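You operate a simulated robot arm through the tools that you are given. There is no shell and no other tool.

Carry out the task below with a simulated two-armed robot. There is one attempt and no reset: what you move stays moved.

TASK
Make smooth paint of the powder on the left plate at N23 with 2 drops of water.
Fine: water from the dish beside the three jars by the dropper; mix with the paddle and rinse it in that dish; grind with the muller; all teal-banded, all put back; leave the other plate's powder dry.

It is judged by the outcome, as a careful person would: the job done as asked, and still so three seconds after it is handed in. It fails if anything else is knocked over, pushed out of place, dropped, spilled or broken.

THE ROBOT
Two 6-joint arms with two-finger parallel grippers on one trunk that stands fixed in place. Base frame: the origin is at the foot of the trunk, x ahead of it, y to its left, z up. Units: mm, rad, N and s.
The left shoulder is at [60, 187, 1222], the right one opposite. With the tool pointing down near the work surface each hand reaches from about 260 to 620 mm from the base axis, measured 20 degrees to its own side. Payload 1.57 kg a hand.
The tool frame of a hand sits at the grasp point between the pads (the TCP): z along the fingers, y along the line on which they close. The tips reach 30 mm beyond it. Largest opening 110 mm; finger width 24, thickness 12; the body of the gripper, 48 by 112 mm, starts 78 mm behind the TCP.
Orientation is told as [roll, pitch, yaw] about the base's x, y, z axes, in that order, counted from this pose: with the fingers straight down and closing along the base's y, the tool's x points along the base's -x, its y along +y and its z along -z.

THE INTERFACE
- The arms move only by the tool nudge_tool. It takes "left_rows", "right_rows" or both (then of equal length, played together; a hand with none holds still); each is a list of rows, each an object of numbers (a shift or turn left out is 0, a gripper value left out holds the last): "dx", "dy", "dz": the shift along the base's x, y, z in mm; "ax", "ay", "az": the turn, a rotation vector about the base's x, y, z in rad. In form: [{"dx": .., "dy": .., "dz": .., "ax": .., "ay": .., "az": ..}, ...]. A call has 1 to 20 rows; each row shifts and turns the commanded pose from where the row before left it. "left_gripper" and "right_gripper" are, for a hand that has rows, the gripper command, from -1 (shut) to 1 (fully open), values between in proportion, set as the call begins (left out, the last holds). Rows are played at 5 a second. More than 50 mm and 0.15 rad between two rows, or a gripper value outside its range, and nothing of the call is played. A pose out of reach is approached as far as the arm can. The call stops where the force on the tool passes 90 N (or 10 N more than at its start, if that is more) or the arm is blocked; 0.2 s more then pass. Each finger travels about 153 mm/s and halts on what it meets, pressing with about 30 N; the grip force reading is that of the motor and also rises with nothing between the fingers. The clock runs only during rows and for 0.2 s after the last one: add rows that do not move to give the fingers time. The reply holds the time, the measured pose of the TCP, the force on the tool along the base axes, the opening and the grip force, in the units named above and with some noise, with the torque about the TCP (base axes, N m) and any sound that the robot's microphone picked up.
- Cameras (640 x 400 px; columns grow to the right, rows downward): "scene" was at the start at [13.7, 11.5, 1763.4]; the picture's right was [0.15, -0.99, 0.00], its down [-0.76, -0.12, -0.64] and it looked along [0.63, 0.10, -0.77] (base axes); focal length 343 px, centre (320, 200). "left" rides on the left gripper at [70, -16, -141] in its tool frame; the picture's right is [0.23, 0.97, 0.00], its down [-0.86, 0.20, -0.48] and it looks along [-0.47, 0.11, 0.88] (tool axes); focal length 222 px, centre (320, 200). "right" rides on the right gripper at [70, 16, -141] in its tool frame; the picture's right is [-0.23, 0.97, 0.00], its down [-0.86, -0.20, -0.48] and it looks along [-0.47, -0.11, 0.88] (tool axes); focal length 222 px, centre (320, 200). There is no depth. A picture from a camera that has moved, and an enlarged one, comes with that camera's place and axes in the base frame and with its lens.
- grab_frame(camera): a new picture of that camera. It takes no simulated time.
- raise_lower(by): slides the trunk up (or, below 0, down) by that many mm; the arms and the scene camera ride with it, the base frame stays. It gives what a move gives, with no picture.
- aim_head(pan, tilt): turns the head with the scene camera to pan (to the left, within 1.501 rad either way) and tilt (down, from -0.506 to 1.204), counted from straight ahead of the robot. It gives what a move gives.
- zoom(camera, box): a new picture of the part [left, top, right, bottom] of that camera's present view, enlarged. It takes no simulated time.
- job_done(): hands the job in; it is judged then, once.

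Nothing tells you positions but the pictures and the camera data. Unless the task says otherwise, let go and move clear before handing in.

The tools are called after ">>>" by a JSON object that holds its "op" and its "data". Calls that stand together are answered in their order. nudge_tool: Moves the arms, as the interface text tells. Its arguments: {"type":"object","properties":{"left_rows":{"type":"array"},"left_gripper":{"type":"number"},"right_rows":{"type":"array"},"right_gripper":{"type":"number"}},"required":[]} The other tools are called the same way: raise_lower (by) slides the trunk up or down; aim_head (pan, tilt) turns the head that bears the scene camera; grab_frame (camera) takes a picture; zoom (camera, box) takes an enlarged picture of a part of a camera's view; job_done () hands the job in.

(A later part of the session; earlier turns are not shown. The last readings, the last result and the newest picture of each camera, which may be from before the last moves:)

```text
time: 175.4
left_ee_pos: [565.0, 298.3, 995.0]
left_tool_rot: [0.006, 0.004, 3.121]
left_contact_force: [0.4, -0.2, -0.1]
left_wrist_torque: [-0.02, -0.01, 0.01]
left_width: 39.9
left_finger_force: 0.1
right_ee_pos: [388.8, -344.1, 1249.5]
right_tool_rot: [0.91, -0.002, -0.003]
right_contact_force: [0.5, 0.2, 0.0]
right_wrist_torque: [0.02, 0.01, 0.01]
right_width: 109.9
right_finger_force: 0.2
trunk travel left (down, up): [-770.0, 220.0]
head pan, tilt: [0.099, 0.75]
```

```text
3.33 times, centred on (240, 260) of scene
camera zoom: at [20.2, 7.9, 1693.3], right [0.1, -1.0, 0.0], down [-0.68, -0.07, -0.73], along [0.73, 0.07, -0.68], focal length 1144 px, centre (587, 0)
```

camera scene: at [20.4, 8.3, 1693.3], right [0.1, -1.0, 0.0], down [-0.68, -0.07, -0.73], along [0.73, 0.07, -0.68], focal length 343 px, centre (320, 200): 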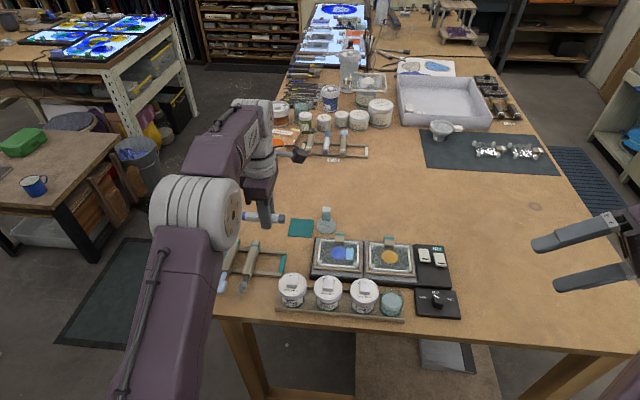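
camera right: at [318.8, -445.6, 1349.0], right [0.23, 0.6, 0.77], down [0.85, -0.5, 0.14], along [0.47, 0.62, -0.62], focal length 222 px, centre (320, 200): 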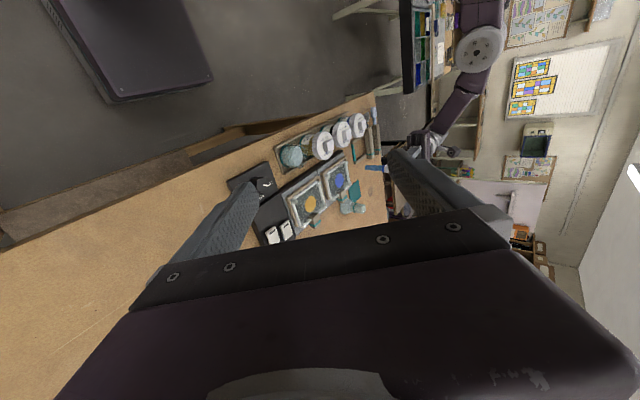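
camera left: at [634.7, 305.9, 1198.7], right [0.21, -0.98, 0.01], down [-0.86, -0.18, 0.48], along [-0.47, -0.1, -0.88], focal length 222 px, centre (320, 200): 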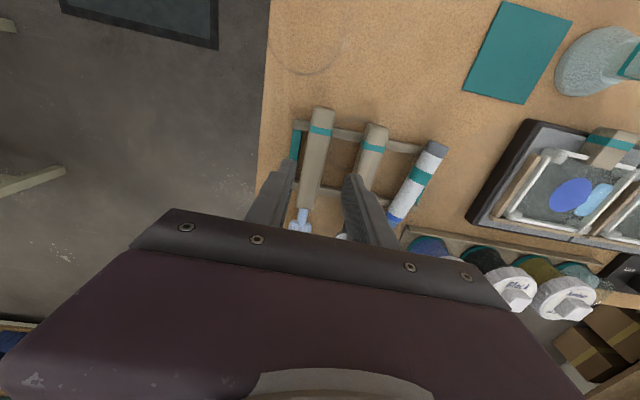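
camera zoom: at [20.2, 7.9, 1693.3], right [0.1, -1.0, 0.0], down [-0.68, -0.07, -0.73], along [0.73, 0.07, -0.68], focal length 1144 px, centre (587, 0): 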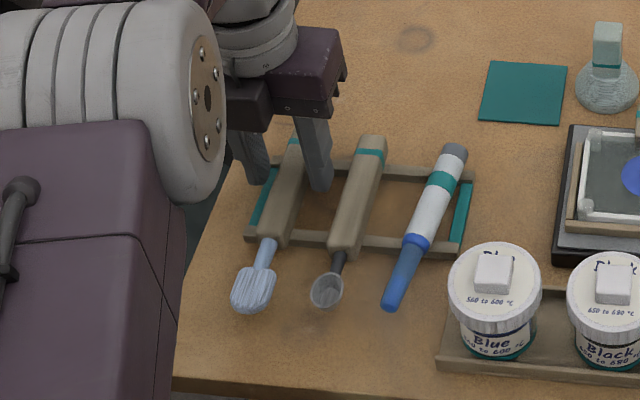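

Fingers straddle the handle, clear of the spoon. Gripping and lifting slowly.

>>> {"op": "nudge_tool", "data": {"left_rows": [{}, {}, {}], "left_gripper": -1}}

>>> {"op": "nudge_tool", "data": {"left_rows": [{"dz": 3}, {"dz": 5}, {"dz": 7}, {"dz": 10}, {"dz": 10}, {"dz": 10}, {}]}}

>>> {"op": "zoom", "data": {"camera": "left", "box": [220, 60, 420, 240]}}

>>> {"op": "zoom", "data": {"camera": "scene", "box": [180, 200, 300, 320]}}

```text
time: 176.2
left_ee_pos: [564.8, 297.6, 995.4]
left_tool_rot: [0.005, 0.003, 3.121]
left_contact_force: [-0.2, -1.0, 0.4]
left_wrist_torque: [-0.01, -0.01, -0.02]
left_width: 21.1
left_finger_force: 29.6
right_ee_pos: [388.8, -343.7, 1249.2]
right_tool_rot: [0.909, -0.001, -0.002]
right_contact_force: [-0.4, -0.6, -0.3]
right_wrist_torque: [0.01, 0.01, 0.01]
right_width: 109.8
right_finger_force: 0.1
trunk travel left (down, up): [-770.0, 220.0]
head pan, tilt: [0.099, 0.75]
```

```text
time: 177.8
left_ee_pos: [564.1, 297.4, 1040.8]
left_tool_rot: [0.004, 0.004, 3.12]
left_contact_force: [-0.7, -0.6, -1.4]
left_wrist_torque: [-0.02, 0.0, -0.02]
left_width: 21.1
left_finger_force: 30.0
right_ee_pos: [387.3, -342.3, 1249.9]
right_tool_rot: [0.911, -0.001, -0.002]
right_contact_force: [0.9, -0.3, -0.1]
right_wrist_torque: [0.0, 0.01, 0.01]
right_width: 110.1
right_finger_force: 0.0
trunk travel left (down, up): [-770.0, 220.0]
head pan, tilt: [0.099, 0.75]
```

```text
2.22 times, centred on (320, 150) of left
camera zoom: at [633.9, 311.8, 1181.2], right [0.21, -0.98, 0.01], down [-0.86, -0.18, 0.48], along [-0.47, -0.1, -0.88], focal length 494 px, centre (320, 311)
```

zoom: 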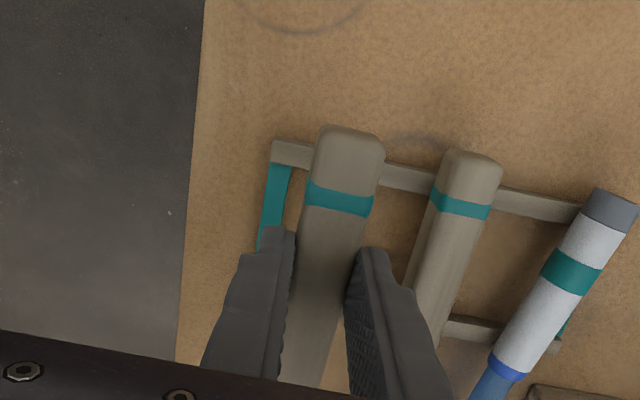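

```text
3.33 times, centred on (240, 260) of scene
camera zoom: at [20.5, 8.1, 1693.3], right [0.1, -1.0, 0.0], down [-0.68, -0.07, -0.73], along [0.73, 0.07, -0.68], focal length 1144 px, centre (587, 0)
```

zoom: 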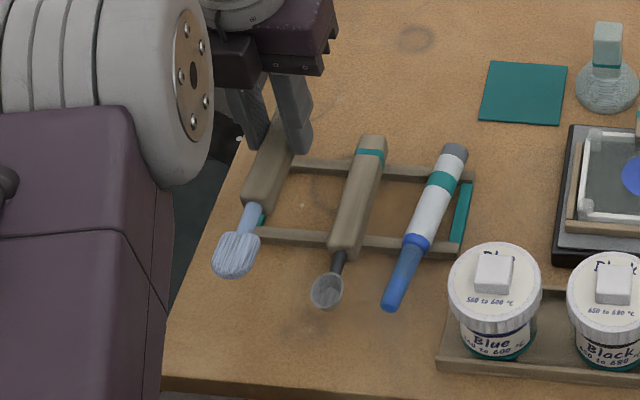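

Paddle held (21 mm handle). Same route as before: up, over, yaw a quarter turn, then roll the fingers to the right.

>>> {"op": "nudge_tool", "data": {"left_rows": [{"dz": 15}, {"dz": 20}, {"dz": 20}, {"dz": 20, "dy": -10}, {"dz": 20, "dy": -20, "az": -0.129}, {"dy": -22, "az": -0.129}, {"dy": -22, "dx": -3, "az": -0.129}, {"dy": -22, "dx": -3, "az": -0.129}, {"dy": -20, "az": -0.129}, {"az": -0.129}, {"az": -0.129}, {"az": -0.129}, {"az": -0.129}, {"az": -0.129}, {"az": -0.129}, {"az": -0.131}, {}]}}

>>> {"op": "nudge_tool", "data": {"left_rows": [{"ax": -0.13, "dy": -10, "dz": 1}, {"ax": -0.13, "dy": -10, "dz": 1}, {"ax": -0.13, "dy": -10, "dz": 2}, {"ax": -0.13, "dy": -10, "dz": 2}, {"ax": -0.13, "dy": -10, "dz": 3}, {"ax": -0.13, "dy": -10, "dz": 3}, {"ax": -0.13, "dy": -8, "dz": 3}, {"ax": -0.13, "dy": -8, "dz": 3}, {"ax": -0.13, "dy": -8, "dz": 3}, {"ax": -0.13, "dy": -8, "dz": 3}, {"ax": -0.13, "dy": -8, "dz": 3}, {"ax": -0.135, "dy": -8, "dz": 3}, {}]}}

>>> {"op": "zoom", "data": {"camera": "scene", "box": [260, 170, 420, 310]}}

>>> {"op": "zoom", "data": {"camera": "right", "box": [260, 100, 420, 220]}}

```text
time: 181.4
left_ee_pos: [558.1, 180.2, 1135.8]
left_tool_rot: [0.005, 0.003, 1.57]
left_contact_force: [0.8, 0.5, -1.1]
left_wrist_torque: [-0.03, -0.01, 0.0]
left_width: 21.2
left_finger_force: 29.7
right_ee_pos: [389.0, -343.9, 1250.7]
right_tool_rot: [0.909, -0.001, -0.002]
right_contact_force: [0.0, 0.9, -0.5]
right_wrist_torque: [0.02, 0.0, 0.06]
right_width: 109.8
right_finger_force: 0.0
trunk travel left (down, up): [-770.0, 220.0]
head pan, tilt: [0.099, 0.75]
```

```text
time: 184.2
left_ee_pos: [558.9, 72.9, 1166.1]
left_tool_rot: [0.762, 1.572, 2.326]
left_contact_force: [0.8, -0.1, -0.6]
left_wrist_torque: [-0.02, 0.02, 0.0]
left_width: 21.2
left_finger_force: 30.1
right_ee_pos: [388.0, -344.5, 1249.5]
right_tool_rot: [0.908, -0.002, -0.002]
right_contact_force: [0.0, 0.4, 0.1]
right_wrist_torque: [-0.02, 0.01, -0.02]
right_width: 110.0
right_finger_force: 0.1
trunk travel left (down, up): [-770.0, 220.0]
head pan, tilt: [0.099, 0.75]
```

```text
2.86 times, centred on (340, 240) of scene
camera zoom: at [20.1, 8.0, 1693.3], right [0.1, -1.0, 0.0], down [-0.68, -0.07, -0.73], along [0.73, 0.07, -0.68], focal length 981 px, centre (263, 86)
```

zoom: 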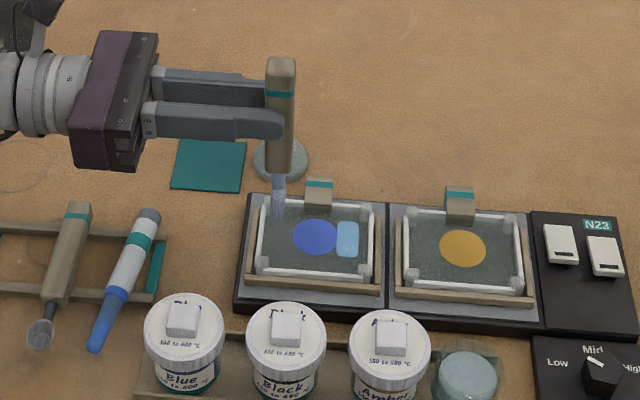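

```text
3.33 times, centred on (340, 160) of right
camera zoom: at [318.7, -445.7, 1349.0], right [0.23, 0.6, 0.77], down [0.85, -0.5, 0.14], along [0.47, 0.62, -0.62], focal length 740 px, centre (253, 333)
```

zoom: 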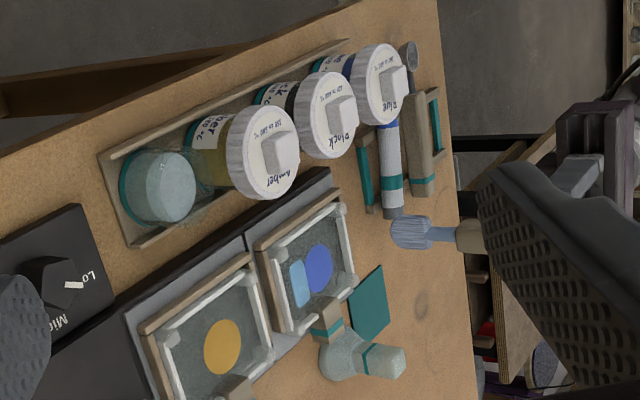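

The paddle is vertical, its tip 127 mm below the TCP and 24 mm beyond it. I'll bring it over the powder and lower in stages.

>>> {"op": "nudge_tool", "data": {"left_rows": [{"dx": 10, "dy": -18}, {"dx": 9, "dy": -15}, {"dz": -15}, {"dz": -15}, {"dz": -8}, {}]}}

>>> {"op": "zoom", "data": {"camera": "scene", "box": [310, 210, 380, 270]}}

>>> {"op": "zoom", "data": {"camera": "right", "box": [310, 130, 390, 200]}}

```text
time: 185.6
left_ee_pos: [578.8, 41.7, 1128.2]
left_tool_rot: [0.232, 1.57, 1.799]
left_contact_force: [0.4, -0.4, -0.8]
left_wrist_torque: [0.0, -0.06, -0.01]
left_width: 21.3
left_finger_force: 29.6
right_ee_pos: [388.7, -344.0, 1250.3]
right_tool_rot: [0.91, -0.002, -0.002]
right_contact_force: [0.1, -0.2, 0.1]
right_wrist_torque: [0.01, -0.01, -0.01]
right_width: 110.0
right_finger_force: 0.1
trunk travel left (down, up): [-770.0, 220.0]
head pan, tilt: [0.099, 0.75]
```

```text
6.67 times, centred on (345, 240) of scene
camera zoom: at [20.3, 8.2, 1693.3], right [0.1, -1.0, 0.0], down [-0.68, -0.07, -0.73], along [0.73, 0.07, -0.68], focal length 2288 px, centre (153, -67)
```

zoom: 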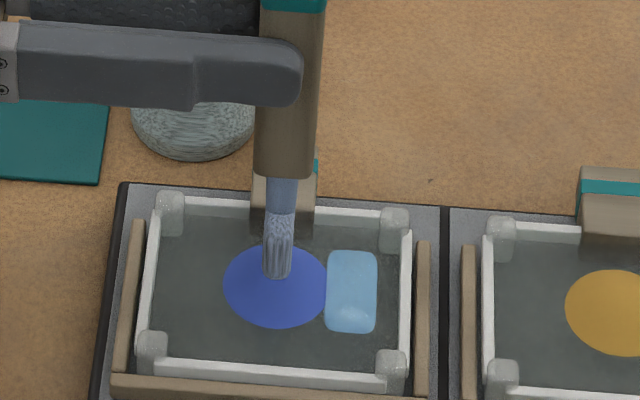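

```text
5.71 times, centred on (350, 165) of right
camera zoom: at [318.8, -445.6, 1349.0], right [0.23, 0.6, 0.77], down [0.85, -0.5, 0.14], along [0.47, 0.62, -0.62], focal length 1269 px, centre (149, 400)
```

zoom: 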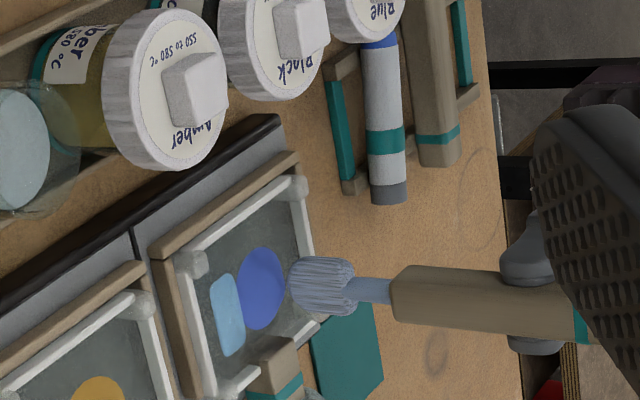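

>>> {"op": "nudge_tool", "data": {"left_rows": [{"dz": -5}, {"dz": -4}, {"dz": -2}, {}]}}

>>> {"op": "nudge_tool", "data": {"left_rows": [{"dz": -1.5}, {}]}}

>>> {"op": "zoom", "data": {"camera": "scene", "box": [310, 210, 380, 270]}}

```text
time: 186.6
left_ee_pos: [577.9, 41.3, 1116.3]
left_tool_rot: [0.251, 1.569, 1.817]
left_contact_force: [0.2, -0.8, -0.4]
left_wrist_torque: [0.01, 0.02, -0.04]
left_width: 21.4
left_finger_force: 30.0
right_ee_pos: [388.8, -342.7, 1249.1]
right_tool_rot: [0.91, -0.003, 0.0]
right_contact_force: [0.1, -0.9, 0.4]
right_wrist_torque: [-0.01, -0.01, 0.02]
right_width: 110.1
right_finger_force: 0.0
trunk travel left (down, up): [-770.0, 220.0]
head pan, tilt: [0.099, 0.75]
```

```text
time: 187.2
left_ee_pos: [576.8, 39.8, 1114.9]
left_tool_rot: [0.286, 1.57, 1.853]
left_contact_force: [0.1, 0.6, -0.6]
left_wrist_torque: [0.02, -0.01, -0.01]
left_width: 21.3
left_finger_force: 29.9
right_ee_pos: [388.0, -343.8, 1248.6]
right_tool_rot: [0.909, -0.001, -0.001]
right_contact_force: [-0.6, -0.4, 0.1]
right_wrist_torque: [0.03, -0.01, 0.01]
right_width: 110.1
right_finger_force: 0.1
trunk travel left (down, up): [-770.0, 220.0]
head pan, tilt: [0.099, 0.75]
```

```text
6.67 times, centred on (345, 240) of scene
camera zoom: at [20.4, 8.0, 1693.3], right [0.1, -1.0, 0.0], down [-0.68, -0.07, -0.73], along [0.73, 0.07, -0.68], focal length 2288 px, centre (153, -67)
```

zoom: 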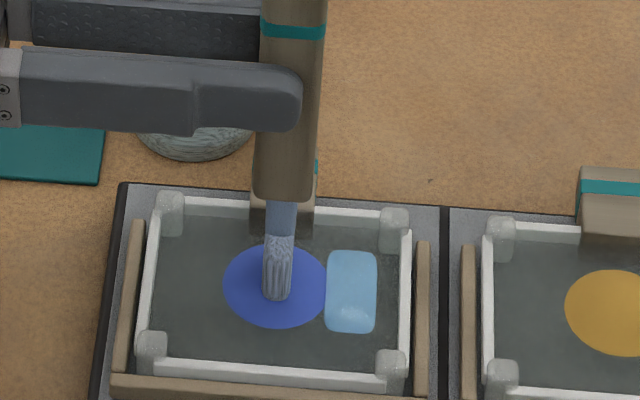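

>>> {"op": "nudge_tool", "data": {"left_rows": [{"dz": -2}, {}]}}

>>> {"op": "nudge_tool", "data": {"left_rows": [{"dz": -2}, {}]}}

>>> {"op": "nudge_tool", "data": {"left_rows": [{"dz": -2}, {}]}}

>>> {"op": "zoom", "data": {"camera": "right", "box": [320, 140, 380, 195]}}

```text
time: 187.8
left_ee_pos: [575.6, 40.2, 1112.6]
left_tool_rot: [0.35, 1.568, 1.914]
left_contact_force: [-0.1, -0.2, -1.1]
left_wrist_torque: [-0.01, -0.01, -0.01]
left_width: 21.1
left_finger_force: 30.4
right_ee_pos: [387.7, -344.4, 1249.6]
right_tool_rot: [0.91, -0.003, -0.001]
right_contact_force: [0.3, -0.3, 0.9]
right_wrist_torque: [0.05, -0.02, 0.02]
right_width: 110.1
right_finger_force: 0.0
trunk travel left (down, up): [-770.0, 220.0]
head pan, tilt: [0.099, 0.75]
```

```text
time: 188.4
left_ee_pos: [574.3, 38.5, 1110.8]
left_tool_rot: [0.309, 1.569, 1.875]
left_contact_force: [0.0, -0.3, -1.1]
left_wrist_torque: [0.03, 0.0, 0.0]
left_width: 21.3
left_finger_force: 29.3
right_ee_pos: [388.2, -342.0, 1249.3]
right_tool_rot: [0.909, -0.001, -0.002]
right_contact_force: [-0.9, 0.1, -1.0]
right_wrist_torque: [0.04, 0.03, -0.01]
right_width: 109.9
right_finger_force: 0.1
trunk travel left (down, up): [-770.0, 220.0]
head pan, tilt: [0.099, 0.75]
```

```text
time: 189.0
left_ee_pos: [576.6, 38.8, 1109.2]
left_tool_rot: [0.28, 1.567, 1.85]
left_contact_force: [0.2, 0.0, -1.1]
left_wrist_torque: [0.03, -0.01, 0.0]
left_width: 21.3
left_finger_force: 29.6
right_ee_pos: [388.6, -344.0, 1249.6]
right_tool_rot: [0.908, -0.003, 0.0]
right_contact_force: [0.0, 0.6, 0.2]
right_wrist_torque: [0.03, -0.06, 0.0]
right_width: 110.0
right_finger_force: 0.0
trunk travel left (down, up): [-770.0, 220.0]
head pan, tilt: [0.099, 0.75]
```

```text
7.27 times, centred on (350, 168) of right
camera zoom: at [318.9, -445.7, 1348.9], right [0.23, 0.6, 0.77], down [0.85, -0.5, 0.14], along [0.47, 0.62, -0.62], focal length 1615 px, centre (102, 436)
```

zoom: 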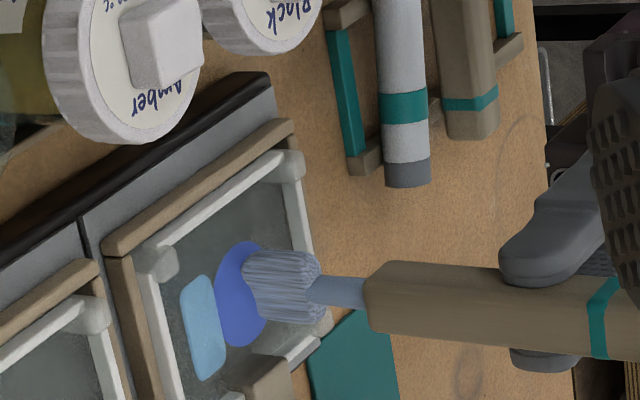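

>>> {"op": "nudge_tool", "data": {"left_rows": [{"dz": -2}, {}]}}

>>> {"op": "nudge_tool", "data": {"left_rows": [{"dz": -2}, {}]}}

>>> {"op": "zoom", "data": {"camera": "right", "box": [320, 140, 380, 195]}}

>>> {"op": "zoom", "data": {"camera": "scene", "box": [310, 210, 380, 270]}}

```text
time: 189.6
left_ee_pos: [574.7, 39.1, 1109.1]
left_tool_rot: [0.218, 1.569, 1.782]
left_contact_force: [0.5, 0.0, -0.7]
left_wrist_torque: [0.03, -0.05, -0.01]
left_width: 21.2
left_finger_force: 30.1
right_ee_pos: [387.2, -343.6, 1249.2]
right_tool_rot: [0.909, -0.002, -0.002]
right_contact_force: [0.0, 0.1, 0.4]
right_wrist_torque: [0.01, 0.02, 0.0]
right_width: 109.8
right_finger_force: 0.1
trunk travel left (down, up): [-770.0, 220.0]
head pan, tilt: [0.099, 0.75]
```

```text
time: 190.2
left_ee_pos: [574.4, 39.5, 1107.9]
left_tool_rot: [-1.441, 1.568, 0.124]
left_contact_force: [2.5, 0.6, 11.0]
left_wrist_torque: [-0.18, -0.11, 0.04]
left_width: 21.2
left_finger_force: 30.1
right_ee_pos: [387.2, -342.9, 1249.9]
right_tool_rot: [0.909, -0.001, 0.0]
right_contact_force: [-0.2, 0.0, -0.8]
right_wrist_torque: [-0.02, -0.01, 0.04]
right_width: 109.8
right_finger_force: 0.1
trunk travel left (down, up): [-770.0, 220.0]
head pan, tilt: [0.099, 0.75]
```

```text
7.27 times, centred on (350, 168) of right
camera zoom: at [317.8, -445.5, 1349.5], right [0.23, 0.6, 0.77], down [0.85, -0.5, 0.14], along [0.47, 0.62, -0.62], focal length 1615 px, centre (102, 436)
```

zoom: 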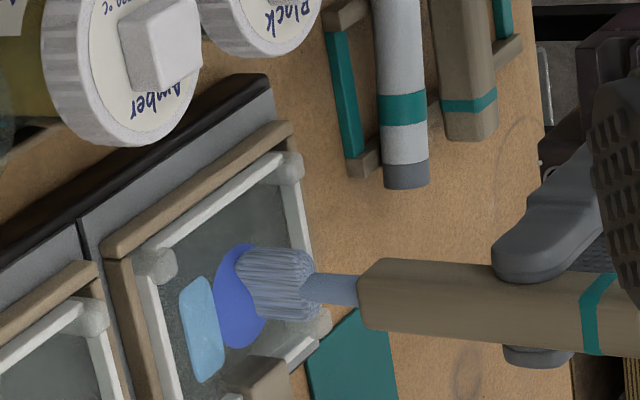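

```text
6.67 times, centred on (345, 240) of scene
camera zoom: at [19.0, 8.1, 1693.5], right [0.1, -1.0, 0.0], down [-0.68, -0.07, -0.73], along [0.73, 0.07, -0.68], focal length 2288 px, centre (153, -67)
```

zoom: 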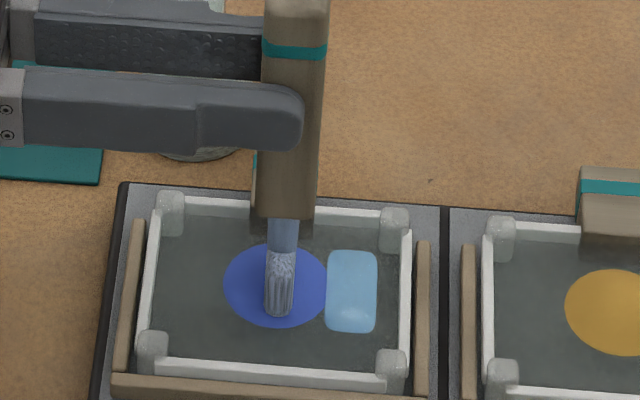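

Light contact (11 N) reached. I'll ease up 1.5 mm and stir in ovals covering powder and puddle.

>>> {"op": "nudge_tool", "data": {"left_rows": [{"dz": 1.5}, {"dx": 12.9, "dy": -1}, {"dx": -5.5, "dy": 9.1}, {"dx": -7.4, "dy": 1.4}, {"dx": -6.4, "dy": -6.8}, {"dx": -3, "dy": -12.4}, {"dx": 1.5, "dy": -13.3}, {"dx": 5.5, "dy": -9.1}, {"dx": 7.4, "dy": -1.4}, {"dx": 6.4, "dy": 6.8}, {"dx": 3, "dy": 12.4}, {"dx": -1.5, "dy": 13.3}, {}]}}

>>> {"op": "zoom", "data": {"camera": "scene", "box": [310, 210, 380, 270]}}

```text
time: 193.0
left_ee_pos: [573.4, 44.0, 1105.4]
left_tool_rot: [0.611, 1.566, 2.178]
left_contact_force: [-0.8, 0.1, 0.8]
left_wrist_torque: [-0.01, 0.05, 0.0]
left_width: 21.2
left_finger_force: 30.4
left hand out of reach, approached as far as the arm can: row 2, 4, 5, 6, 9, 10, 11
right_ee_pos: [389.4, -342.3, 1249.6]
right_tool_rot: [0.909, -0.002, -0.002]
right_contact_force: [0.4, -0.6, 0.5]
right_wrist_torque: [-0.02, -0.03, -0.01]
right_width: 110.3
right_finger_force: 0.1
trunk travel left (down, up): [-770.0, 220.0]
head pan, tilt: [0.099, 0.75]
```

```text
6.67 times, centred on (345, 240) of scene
camera zoom: at [20.1, 7.7, 1693.2], right [0.1, -1.0, 0.0], down [-0.68, -0.07, -0.73], along [0.73, 0.07, -0.68], focal length 2288 px, centre (153, -67)
```

zoom: 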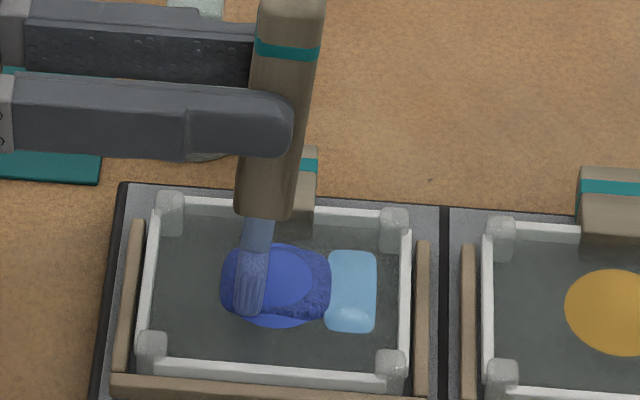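

Mixing has begun (textured dark blue), but x≈587 was slightly beyond reach. I'll yaw the hand +0.36 for more reach, then continue stirring around the middle of powder and puddle.

>>> {"op": "nudge_tool", "data": {"left_rows": [{"dz": 4}, {"az": 0.12, "dx": -3}, {"az": 0.12, "dx": -3}, {"az": 0.12, "dx": -2}, {}]}}

>>> {"op": "zoom", "data": {"camera": "scene", "box": [310, 210, 380, 270]}}

>>> {"op": "zoom", "data": {"camera": "right", "box": [320, 140, 380, 195]}}

```text
time: 194.2
left_ee_pos: [565.9, 43.4, 1107.9]
left_tool_rot: [-0.108, 1.568, 1.82]
left_contact_force: [-0.8, -0.6, -0.8]
left_wrist_torque: [0.02, -0.02, 0.01]
left_width: 21.1
left_finger_force: 29.9
right_ee_pos: [388.4, -343.1, 1249.3]
right_tool_rot: [0.907, -0.001, 0.0]
right_contact_force: [-0.7, 0.1, -0.6]
right_wrist_torque: [0.01, 0.01, 0.04]
right_width: 110.1
right_finger_force: 0.1
trunk travel left (down, up): [-770.0, 220.0]
head pan, tilt: [0.099, 0.75]
```

```text
6.67 times, centred on (345, 240) of scene
camera zoom: at [20.6, 8.0, 1693.3], right [0.1, -1.0, 0.0], down [-0.68, -0.07, -0.73], along [0.73, 0.07, -0.68], focal length 2288 px, centre (153, -67)
```

zoom: 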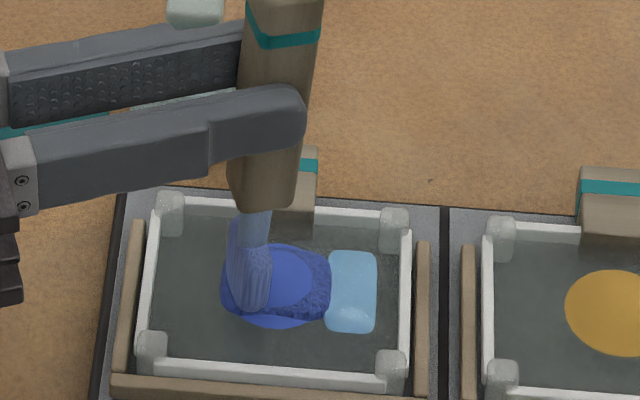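

```text
7.27 times, centred on (350, 168) of right
camera zoom: at [319.0, -445.7, 1348.9], right [0.23, 0.6, 0.77], down [0.85, -0.5, 0.14], along [0.47, 0.62, -0.62], focal length 1615 px, centre (102, 436)
```

zoom: 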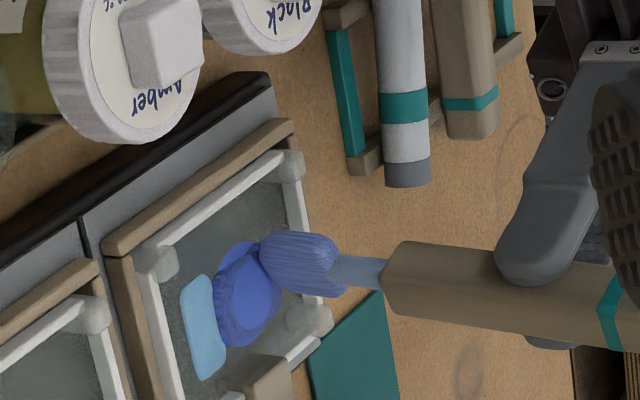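

>>> {"op": "nudge_tool", "data": {"left_rows": [{"dx": 3.5, "dy": -1.5, "dz": -1.5}, {"dx": -6.4, "dy": -6.8}, {"dx": -3, "dy": -12.4}, {"dx": 1.5, "dy": -13.3}, {"dx": 5.5, "dy": -9.1}, {"dx": 7.4, "dy": -1.4}, {"dx": 6.4, "dy": 6.8}, {"dx": 3, "dy": 12.4}, {"dx": -1.5, "dy": 13.3}, {"dx": -5.5, "dy": 9.1}, {"dx": -7.4, "dy": 1.4}, {"dx": -6.4, "dy": -6.8}, {"dx": -3, "dy": -12.4}, {"dx": 1.5, "dy": -13.3}, {"dx": 5.5, "dy": -9.1}, {"dx": 7.4, "dy": -1.4}, {"dx": 6.4, "dy": 6.8}, {"dx": 3, "dy": 12.4}, {}]}}

>>> {"op": "zoom", "data": {"camera": "scene", "box": [310, 210, 380, 270]}}

>>> {"op": "zoom", "data": {"camera": "right", "box": [320, 140, 380, 195]}}

```text
time: 198.2
left_ee_pos: [583.7, 18.3, 1107.7]
left_tool_rot: [0.29, 1.566, 2.217]
left_contact_force: [-0.4, 1.2, -0.7]
left_wrist_torque: [0.04, 0.04, 0.0]
left_width: 21.3
left_finger_force: 29.9
right_ee_pos: [387.9, -344.4, 1248.7]
right_tool_rot: [0.908, -0.002, -0.002]
right_contact_force: [-1.2, 0.8, 0.6]
right_wrist_torque: [0.03, 0.0, 0.05]
right_width: 110.3
right_finger_force: 0.0
trunk travel left (down, up): [-770.0, 220.0]
head pan, tilt: [0.099, 0.75]
```

```text
6.67 times, centred on (345, 240) of scene
camera zoom: at [20.4, 7.6, 1693.3], right [0.1, -1.0, 0.0], down [-0.68, -0.07, -0.73], along [0.73, 0.07, -0.68], focal length 2288 px, centre (153, -67)
```

zoom: 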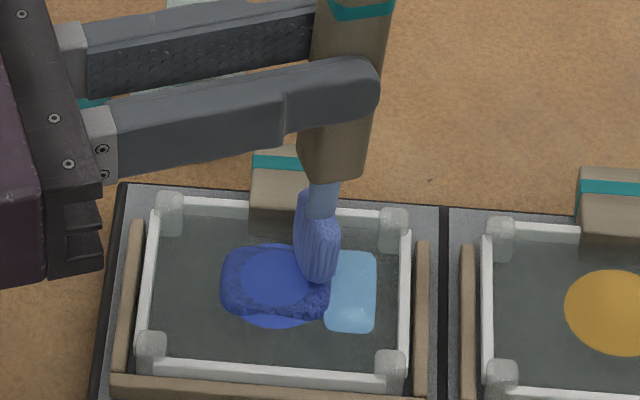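

```text
7.27 times, centred on (350, 168) of right
camera zoom: at [318.9, -446.0, 1348.8], right [0.23, 0.6, 0.77], down [0.85, -0.5, 0.14], along [0.47, 0.62, -0.62], focal length 1615 px, centre (102, 436)
```

zoom: 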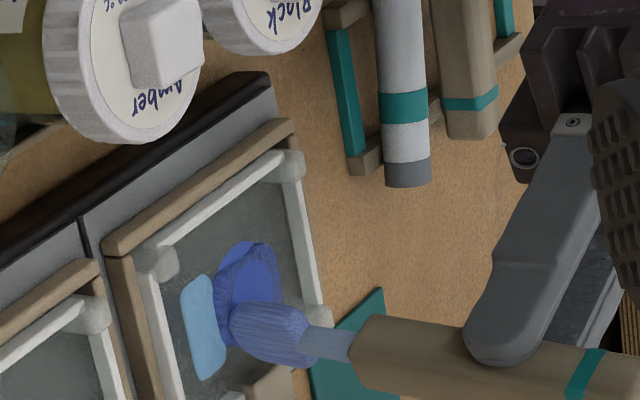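

>>> {"op": "nudge_tool", "data": {"left_rows": [{"dz": -2}, {"dx": -1.5, "dy": 13.3}, {"dx": -5.5, "dy": 9.1}, {"dx": -7.4, "dy": 1.4}, {"dx": -6.4, "dy": -6.8}, {"dx": -3, "dy": -12.4}, {"dx": 1.5, "dy": -13.3}, {"dx": 5.5, "dy": -9.1}, {"dx": 7.4, "dy": -1.4}, {"dx": 6.4, "dy": 6.8}, {"dx": 3, "dy": 12.4}, {"dx": -1.5, "dy": 13.3}, {"dx": -5.5, "dy": 9.1}, {"dx": -7.4, "dy": 1.4}, {"dx": -6.4, "dy": -6.8}, {"dx": -3, "dy": -12.4}, {"dx": 1.5, "dy": -13.3}, {}]}}

>>> {"op": "zoom", "data": {"camera": "scene", "box": [310, 210, 380, 270]}}

>>> {"op": "zoom", "data": {"camera": "right", "box": [320, 140, 380, 195]}}

```text
time: 202.0
left_ee_pos: [560.9, 8.0, 1105.4]
left_tool_rot: [0.381, 1.569, 2.308]
left_contact_force: [0.8, 0.0, -1.2]
left_wrist_torque: [0.0, -0.01, 0.02]
left_width: 21.3
left_finger_force: 30.2
right_ee_pos: [388.3, -343.1, 1249.4]
right_tool_rot: [0.909, -0.002, -0.002]
right_contact_force: [1.6, 0.1, 0.2]
right_wrist_torque: [0.0, -0.01, -0.03]
right_width: 110.0
right_finger_force: 0.1
trunk travel left (down, up): [-770.0, 220.0]
head pan, tilt: [0.099, 0.75]
```

```text
6.67 times, centred on (345, 240) of scene
camera zoom: at [20.4, 8.3, 1693.3], right [0.1, -1.0, 0.0], down [-0.68, -0.07, -0.73], along [0.73, 0.07, -0.68], focal length 2288 px, centre (153, -67)
```

zoom: 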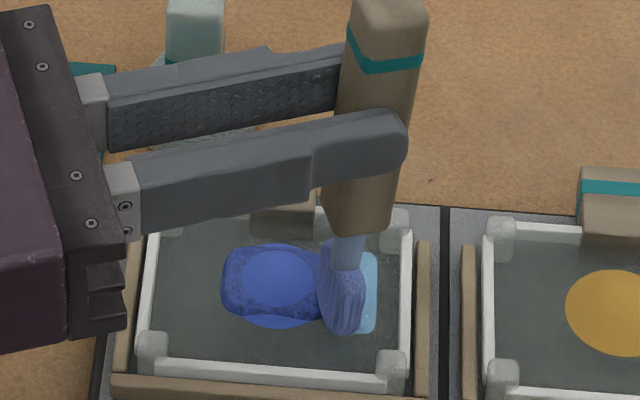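

```text
7.27 times, centred on (350, 168) of right
camera zoom: at [318.9, -445.4, 1349.0], right [0.23, 0.6, 0.77], down [0.85, -0.5, 0.14], along [0.47, 0.62, -0.62], focal length 1615 px, centre (102, 436)
```

zoom: 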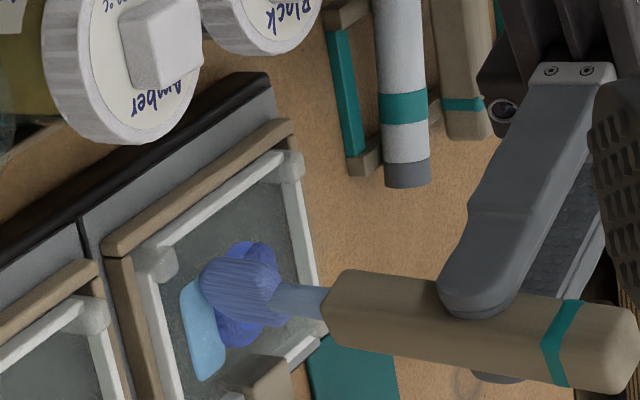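

Mixing progresses (the lumpy region grows). I'll continue with more loops.

>>> {"op": "nudge_tool", "data": {"left_rows": [{"dx": 5.5, "dy": -6}, {"dx": 8, "dy": 2}, {"dx": 6.4, "dy": 8}, {"dx": 1, "dy": 13}, {"dx": -3, "dy": 14}, {"dx": -7, "dy": 8}, {"dx": -8, "dy": -2}, {"dx": -5, "dy": -10}, {"dx": 1, "dy": -13}, {"dx": 5, "dy": -12}, {"dx": 8, "dy": -2}, {"dx": 6, "dy": 8}, {"dx": 1, "dy": 13}, {"dx": -3, "dy": 14}, {"dx": -7, "dy": 8}, {"dx": -8, "dy": -2}, {"dx": -5, "dy": -10}, {"dx": 1, "dy": -13}, {"dx": 5, "dy": -12}, {}]}}

>>> {"op": "zoom", "data": {"camera": "scene", "box": [310, 210, 380, 270]}}

```text
time: 206.2
left_ee_pos: [564.6, 14.8, 1106.8]
left_tool_rot: [0.38, 1.568, 2.308]
left_contact_force: [0.4, 1.1, -0.8]
left_wrist_torque: [-0.02, -0.01, -0.02]
left_width: 21.3
left_finger_force: 30.3
right_ee_pos: [388.7, -343.3, 1250.1]
right_tool_rot: [0.909, -0.002, -0.002]
right_contact_force: [0.5, 0.5, -0.3]
right_wrist_torque: [0.0, 0.02, -0.01]
right_width: 110.1
right_finger_force: 0.0
trunk travel left (down, up): [-770.0, 220.0]
head pan, tilt: [0.099, 0.75]
```

```text
6.67 times, centred on (345, 240) of scene
camera zoom: at [20.3, 8.3, 1693.3], right [0.1, -1.0, 0.0], down [-0.68, -0.07, -0.73], along [0.73, 0.07, -0.68], focal length 2288 px, centre (153, -67)
```

zoom: 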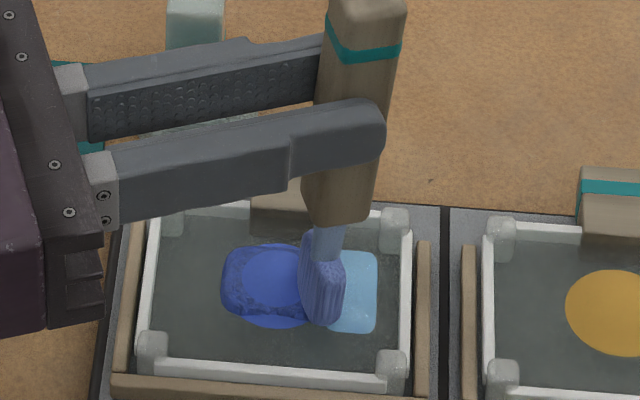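

>>> {"op": "nudge_tool", "data": {"left_rows": [{"dz": 15}, {"dz": 20}, {"dz": 10, "dy": 10}, {}]}}

>>> {"op": "zoom", "data": {"camera": "scene", "box": [320, 220, 380, 270]}}

>>> {"op": "zoom", "data": {"camera": "right", "box": [320, 140, 380, 195]}}

```text
time: 207.2
left_ee_pos: [563.6, 24.7, 1151.6]
left_tool_rot: [0.348, 1.568, 2.273]
left_contact_force: [-0.3, 1.1, -0.6]
left_wrist_torque: [0.01, -0.01, 0.03]
left_width: 21.4
left_finger_force: 30.5
right_ee_pos: [389.1, -343.9, 1250.0]
right_tool_rot: [0.909, 0.0, -0.002]
right_contact_force: [0.2, -0.2, 0.1]
right_wrist_torque: [0.0, 0.04, 0.01]
right_width: 109.7
right_finger_force: 0.0
trunk travel left (down, up): [-770.0, 220.0]
head pan, tilt: [0.099, 0.75]
```

```text
8.00 times, centred on (350, 245) of scene
camera zoom: at [20.6, 7.8, 1693.3], right [0.1, -1.0, 0.0], down [-0.68, -0.07, -0.73], along [0.73, 0.07, -0.68], focal length 2746 px, centre (80, -160)
```

zoom: 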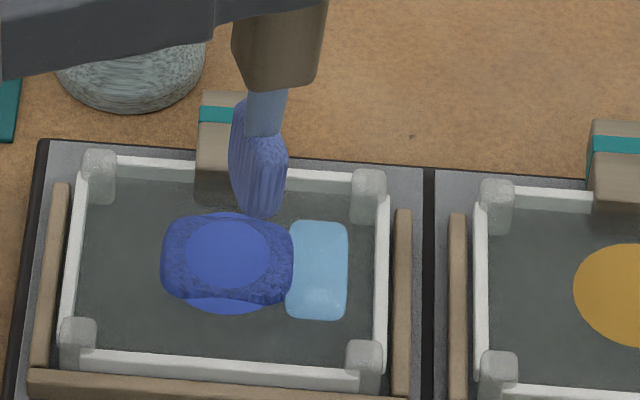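

```text
7.27 times, centred on (350, 168) of right
camera zoom: at [319.1, -445.8, 1348.8], right [0.23, 0.6, 0.77], down [0.85, -0.5, 0.14], along [0.47, 0.62, -0.62], focal length 1615 px, centre (102, 436)
```

zoom: 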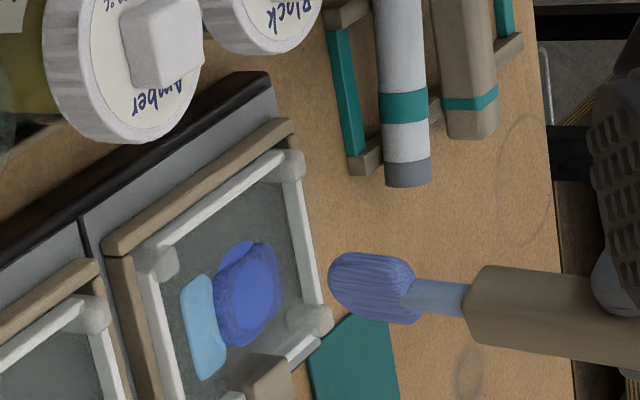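

The lumpy region only grew during the first loop, so my later strokes were probably too high. I'll go back down until light contact and stir at that height.

>>> {"op": "nudge_tool", "data": {"left_rows": [{"dz": -20, "dy": 2}, {"dz": -15}, {"dz": -8}, {"dz": -3}, {}]}}

>>> {"op": "nudge_tool", "data": {"left_rows": [{"dz": -2}, {}]}}

>>> {"op": "nudge_tool", "data": {"left_rows": [{"dz": -2}, {}]}}

>>> {"op": "nudge_tool", "data": {"left_rows": [{"dz": -2}, {}]}}

```text
time: 208.4
left_ee_pos: [563.9, 27.2, 1105.0]
left_tool_rot: [-0.35, 1.569, 1.576]
left_contact_force: [0.0, -0.1, 1.5]
left_wrist_torque: [-0.03, -0.04, 0.01]
left_width: 21.2
left_finger_force: 29.7
right_ee_pos: [388.4, -343.0, 1249.7]
right_tool_rot: [0.91, -0.003, -0.002]
right_contact_force: [-0.5, 0.2, -0.4]
right_wrist_torque: [0.01, 0.03, 0.03]
right_width: 110.0
right_finger_force: 0.1
trunk travel left (down, up): [-770.0, 220.0]
head pan, tilt: [0.099, 0.75]
```

```text
time: 209.0
left_ee_pos: [562.2, 27.5, 1104.1]
left_tool_rot: [-1.89, 1.569, 0.035]
left_contact_force: [2.6, 1.6, 10.6]
left_wrist_torque: [-0.06, -0.26, 0.04]
left_width: 21.3
left_finger_force: 29.6
right_ee_pos: [386.7, -343.3, 1251.2]
right_tool_rot: [0.909, -0.002, -0.004]
right_contact_force: [0.3, 0.3, -0.8]
right_wrist_torque: [0.0, 0.01, -0.01]
right_width: 110.1
right_finger_force: 0.1
trunk travel left (down, up): [-770.0, 220.0]
head pan, tilt: [0.099, 0.75]
```

```text
time: 209.6
left_ee_pos: [562.0, 27.1, 1103.8]
left_tool_rot: [-2.183, 1.566, -0.257]
left_contact_force: [4.6, 1.0, 26.1]
left_wrist_torque: [-0.55, -0.5, 0.11]
left_width: 21.2
left_finger_force: 30.0
right_ee_pos: [385.0, -344.1, 1250.8]
right_tool_rot: [0.909, -0.004, -0.001]
right_contact_force: [-0.9, -0.4, 0.7]
right_wrist_torque: [-0.01, 0.0, -0.01]
right_width: 109.8
right_finger_force: 0.1
trunk travel left (down, up): [-770.0, 220.0]
head pan, tilt: [0.099, 0.75]
```

```text
time: 210.2
left_ee_pos: [561.3, 28.0, 1099.4]
left_tool_rot: [-2.426, 1.568, -0.498]
left_contact_force: [4.8, 2.6, 25.6]
left_wrist_torque: [-0.43, -0.45, 0.13]
left_width: 21.2
left_finger_force: 30.3
right_ee_pos: [385.2, -342.7, 1250.5]
right_tool_rot: [0.911, -0.005, -0.003]
right_contact_force: [-0.7, 0.0, -0.3]
right_wrist_torque: [0.02, 0.02, 0.01]
right_width: 109.9
right_finger_force: 0.0
trunk travel left (down, up): [-770.0, 220.0]
head pan, tilt: [0.099, 0.75]
```

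>>> {"op": "nudge_tool", "data": {"left_rows": [{"dz": 1.5}, {"dx": 5, "dy": -6}, {"dx": 6, "dy": -10}, {"dx": 1, "dy": -10}, {"dx": -4, "dy": -10}, {"dx": -7, "dy": -3}, {"dx": -6, "dy": 5}, {"dx": -2, "dy": 10}, {"dx": 0, "dy": 12}, {"dx": 5, "dy": 8}, {}]}}

>>> {"op": "zoom", "data": {"camera": "scene", "box": [320, 220, 380, 270]}}

>>> {"op": "zoom", "data": {"camera": "right", "box": [320, 140, 380, 195]}}

```text
time: 212.6
left_ee_pos: [560.4, 21.6, 1098.6]
left_tool_rot: [0.444, 1.567, 2.371]
left_contact_force: [-0.3, 0.3, -1.0]
left_wrist_torque: [0.04, 0.03, 0.02]
left_width: 21.3
left_finger_force: 30.3
right_ee_pos: [387.3, -342.8, 1248.9]
right_tool_rot: [0.91, -0.003, -0.001]
right_contact_force: [-0.7, -0.4, -0.2]
right_wrist_torque: [0.03, 0.0, -0.01]
right_width: 109.9
right_finger_force: 0.0
trunk travel left (down, up): [-770.0, 220.0]
head pan, tilt: [0.099, 0.75]
```

```text
8.00 times, centred on (350, 245) of scene
camera zoom: at [20.3, 7.8, 1693.3], right [0.1, -1.0, 0.0], down [-0.68, -0.07, -0.73], along [0.73, 0.07, -0.68], focal length 2746 px, centre (80, -160)
```

zoom: 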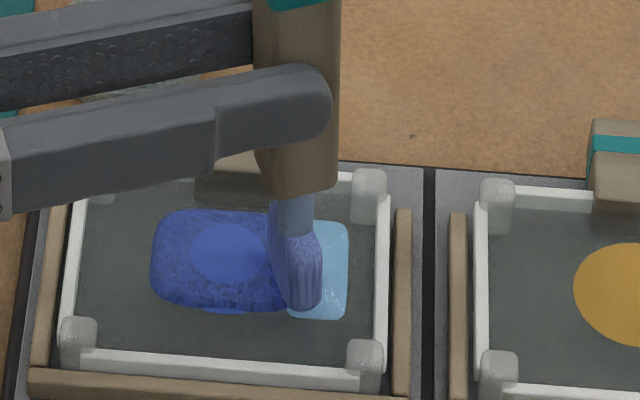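

```text
7.27 times, centred on (350, 168) of right
camera zoom: at [318.9, -445.8, 1348.8], right [0.23, 0.6, 0.77], down [0.85, -0.5, 0.14], along [0.47, 0.62, -0.62], focal length 1615 px, centre (102, 436)
```

zoom: 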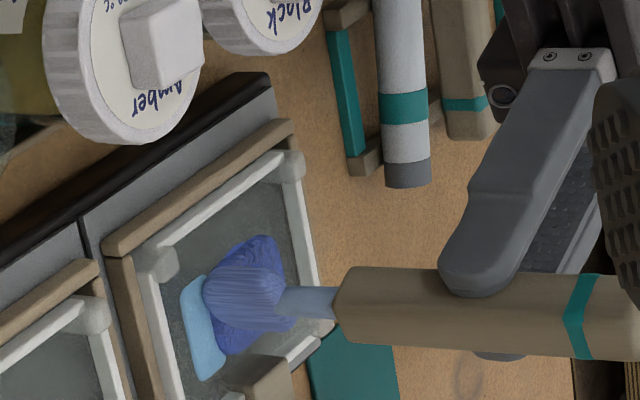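

Now the lumpy mix grows and the dry dome shrinks. I keep this height and stir on.

>>> {"op": "nudge_tool", "data": {"left_rows": [{"dx": 1.9, "dy": -11.8}, {"dx": 5, "dy": -7.2}, {"dx": 6.2, "dy": 0}, {"dx": 5, "dy": 7.2}, {"dx": 1.9, "dy": 11.8}, {"dx": -1.9, "dy": 11.8}, {"dx": -5, "dy": 7.2}, {"dx": -6.2, "dy": 0}, {"dx": -5, "dy": -7.2}, {"dx": -1.9, "dy": -11.8}, {"dx": 1.9, "dy": -11.8}, {"dx": 5, "dy": -7.2}, {"dx": 6.2, "dy": 0}, {"dx": 5, "dy": 7.2}, {"dx": 1.9, "dy": 11.8}, {"dx": -1.9, "dy": 11.8}, {"dx": -5, "dy": 7.2}, {"dx": -6.2, "dy": 0}, {"dx": -5, "dy": -7.2}, {"dx": -1.9, "dy": -11.8}]}}

>>> {"op": "zoom", "data": {"camera": "scene", "box": [320, 220, 380, 270]}}

>>> {"op": "zoom", "data": {"camera": "right", "box": [320, 140, 380, 195]}}

```text
time: 216.8
left_ee_pos: [560.5, 22.6, 1100.0]
left_tool_rot: [0.231, 1.566, 2.159]
left_contact_force: [-0.8, -0.1, -1.3]
left_wrist_torque: [-0.04, 0.02, -0.02]
left_width: 21.1
left_finger_force: 29.6
right_ee_pos: [388.4, -342.9, 1249.8]
right_tool_rot: [0.908, -0.001, -0.002]
right_contact_force: [0.5, 0.2, -0.9]
right_wrist_torque: [0.0, -0.01, -0.02]
right_width: 110.0
right_finger_force: 0.2
trunk travel left (down, up): [-770.0, 220.0]
head pan, tilt: [0.099, 0.75]
```

```text
8.00 times, centred on (350, 245) of scene
camera zoom: at [20.4, 7.3, 1693.3], right [0.1, -1.0, 0.0], down [-0.68, -0.07, -0.73], along [0.73, 0.07, -0.68], focal length 2746 px, centre (80, -160)
```

zoom: 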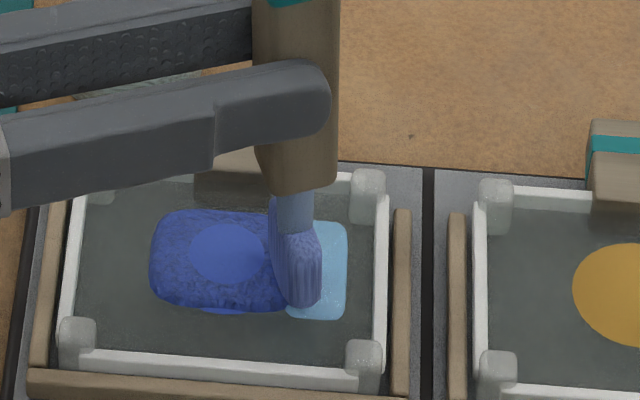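

```text
7.27 times, centred on (350, 168) of right
camera zoom: at [318.9, -446.2, 1348.7], right [0.23, 0.6, 0.77], down [0.85, -0.5, 0.14], along [0.47, 0.62, -0.62], focal length 1615 px, centre (102, 436)
```

zoom: 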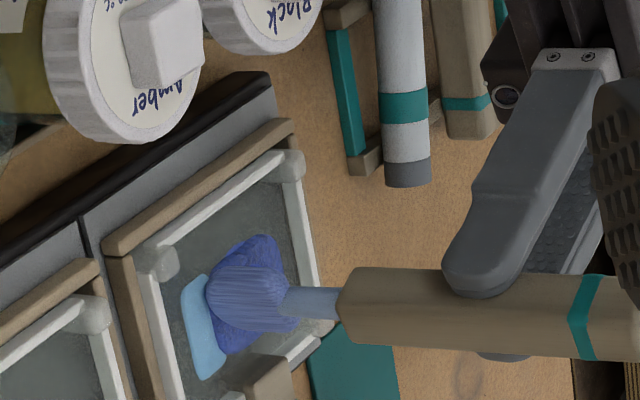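

No change in those loops — there was no contact. I need light pressure on the glass while stroking, so I'll press to ~10 N first.

>>> {"op": "nudge_tool", "data": {"left_rows": [{"dz": -2}, {}]}}

>>> {"op": "nudge_tool", "data": {"left_rows": [{"dz": -1}, {}]}}

>>> {"op": "nudge_tool", "data": {"left_rows": [{"dz": -1}, {}]}}

```text
time: 217.4
left_ee_pos: [560.1, 23.2, 1098.7]
left_tool_rot: [0.202, 1.57, 2.128]
left_contact_force: [0.3, -0.7, 0.1]
left_wrist_torque: [0.02, -0.01, 0.03]
left_width: 21.2
left_finger_force: 29.8
right_ee_pos: [388.0, -343.3, 1250.2]
right_tool_rot: [0.91, -0.002, -0.001]
right_contact_force: [-0.4, -0.6, -0.3]
right_wrist_torque: [-0.01, 0.01, 0.03]
right_width: 110.0
right_finger_force: 0.1
trunk travel left (down, up): [-770.0, 220.0]
head pan, tilt: [0.099, 0.75]
```

```text
time: 218.0
left_ee_pos: [561.8, 23.6, 1097.9]
left_tool_rot: [-1.298, 1.569, 0.627]
left_contact_force: [0.1, 1.6, 6.2]
left_wrist_torque: [-0.03, -0.11, -0.01]
left_width: 21.3
left_finger_force: 29.8
right_ee_pos: [388.1, -343.3, 1249.8]
right_tool_rot: [0.911, -0.001, -0.002]
right_contact_force: [0.0, 0.0, 0.2]
right_wrist_torque: [0.01, 0.05, 0.0]
right_width: 110.0
right_finger_force: 0.1
trunk travel left (down, up): [-770.0, 220.0]
head pan, tilt: [0.099, 0.75]
```

```text
time: 218.6
left_ee_pos: [560.1, 23.8, 1098.6]
left_tool_rot: [-1.992, 1.565, -0.066]
left_contact_force: [1.6, 2.0, 14.7]
left_wrist_torque: [-0.31, -0.15, 0.03]
left_width: 20.9
left_finger_force: 29.8
right_ee_pos: [386.0, -342.6, 1250.5]
right_tool_rot: [0.91, -0.004, -0.001]
right_contact_force: [0.7, -0.7, 0.0]
right_wrist_torque: [0.0, 0.01, -0.02]
right_width: 110.0
right_finger_force: 0.2
trunk travel left (down, up): [-770.0, 220.0]
head pan, tilt: [0.099, 0.75]
```

>>> {"op": "nudge_tool", "data": {"left_rows": [{"dx": 1.9, "dy": -11.8}, {"dx": 5, "dy": -7.2}, {"dx": 6.2, "dy": 0}, {"dx": 5, "dy": 7.2}, {"dx": 1.9, "dy": 11.8}, {"dx": -1.9, "dy": 11.8}, {"dx": -5, "dy": 7.2}, {"dx": -6.2, "dy": 0}, {"dx": -5, "dy": -7.2}, {"dx": -1.9, "dy": -11.8}]}}

>>> {"op": "zoom", "data": {"camera": "scene", "box": [320, 220, 380, 270]}}

```text
time: 220.8
left_ee_pos: [559.8, 22.8, 1097.1]
left_tool_rot: [-1.545, 1.57, 0.382]
left_contact_force: [0.3, 5.2, 21.0]
left_wrist_torque: [0.1, -0.09, 0.02]
left_width: 21.6
left_finger_force: 29.9
right_ee_pos: [386.1, -342.7, 1251.7]
right_tool_rot: [0.907, -0.005, -0.002]
right_contact_force: [-0.7, 1.1, 0.3]
right_wrist_torque: [0.01, 0.0, 0.01]
right_width: 110.1
right_finger_force: 0.1
trunk travel left (down, up): [-770.0, 220.0]
head pan, tilt: [0.099, 0.75]
```

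```text
8.00 times, centred on (350, 245) of scene
camera zoom: at [16.3, 8.9, 1693.5], right [0.1, -0.99, 0.0], down [-0.68, -0.07, -0.73], along [0.73, 0.07, -0.68], focal length 2746 px, centre (80, -160)
```

zoom: 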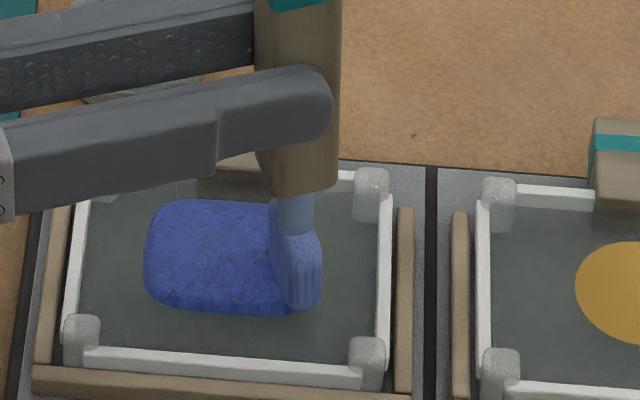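

Fully mixed — powder and puddle have become one lumpy blue mass. Now I'll raise the paddle and carry it over the jars (not over the other plate) to the dish for rinsing.

>>> {"op": "nudge_tool", "data": {"left_rows": [{"dz": 10}, {"dz": 20}, {"dz": 20}, {"dz": 20}, {"dx": -20}, {"dx": -25}, {"dx": -25}, {"dx": -25}, {"dx": -12}, {"dy": -20}, {"dy": -25}, {"dy": -25}, {"dy": -25}, {"dy": -22}, {}]}}

>>> {"op": "zoom", "data": {"camera": "scene", "box": [320, 190, 460, 310]}}

>>> {"op": "zoom", "data": {"camera": "right", "box": [260, 80, 420, 200]}}

```text
time: 224.0
left_ee_pos: [454.7, -93.7, 1165.4]
left_tool_rot: [0.393, 1.569, 2.32]
left_contact_force: [0.9, -0.1, -1.2]
left_wrist_torque: [-0.02, 0.0, 0.0]
left_width: 21.0
left_finger_force: 30.4
right_ee_pos: [388.4, -343.6, 1251.0]
right_tool_rot: [0.91, -0.003, -0.001]
right_contact_force: [-0.1, 0.4, 0.6]
right_wrist_torque: [-0.05, -0.02, 0.01]
right_width: 109.8
right_finger_force: 0.1
trunk travel left (down, up): [-770.0, 220.0]
head pan, tilt: [0.099, 0.75]
```

```text
3.33 times, centred on (390, 250) of scene
camera zoom: at [20.4, 8.6, 1693.3], right [0.1, -1.0, 0.0], down [-0.68, -0.07, -0.73], along [0.73, 0.07, -0.68], focal length 1144 px, centre (87, 33)
```

zoom: 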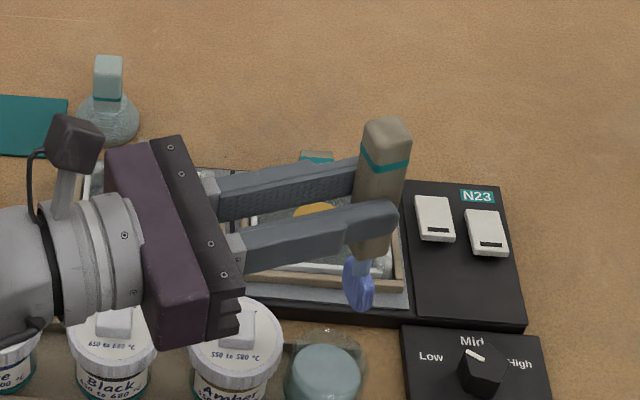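

```text
3.33 times, centred on (340, 140) of right
camera zoom: at [318.9, -445.2, 1349.1], right [0.23, 0.6, 0.77], down [0.85, -0.5, 0.14], along [0.47, 0.62, -0.63], focal length 740 px, centre (253, 400)
```

zoom: 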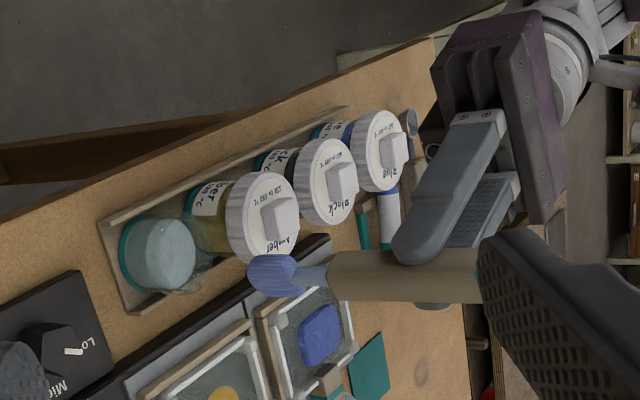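

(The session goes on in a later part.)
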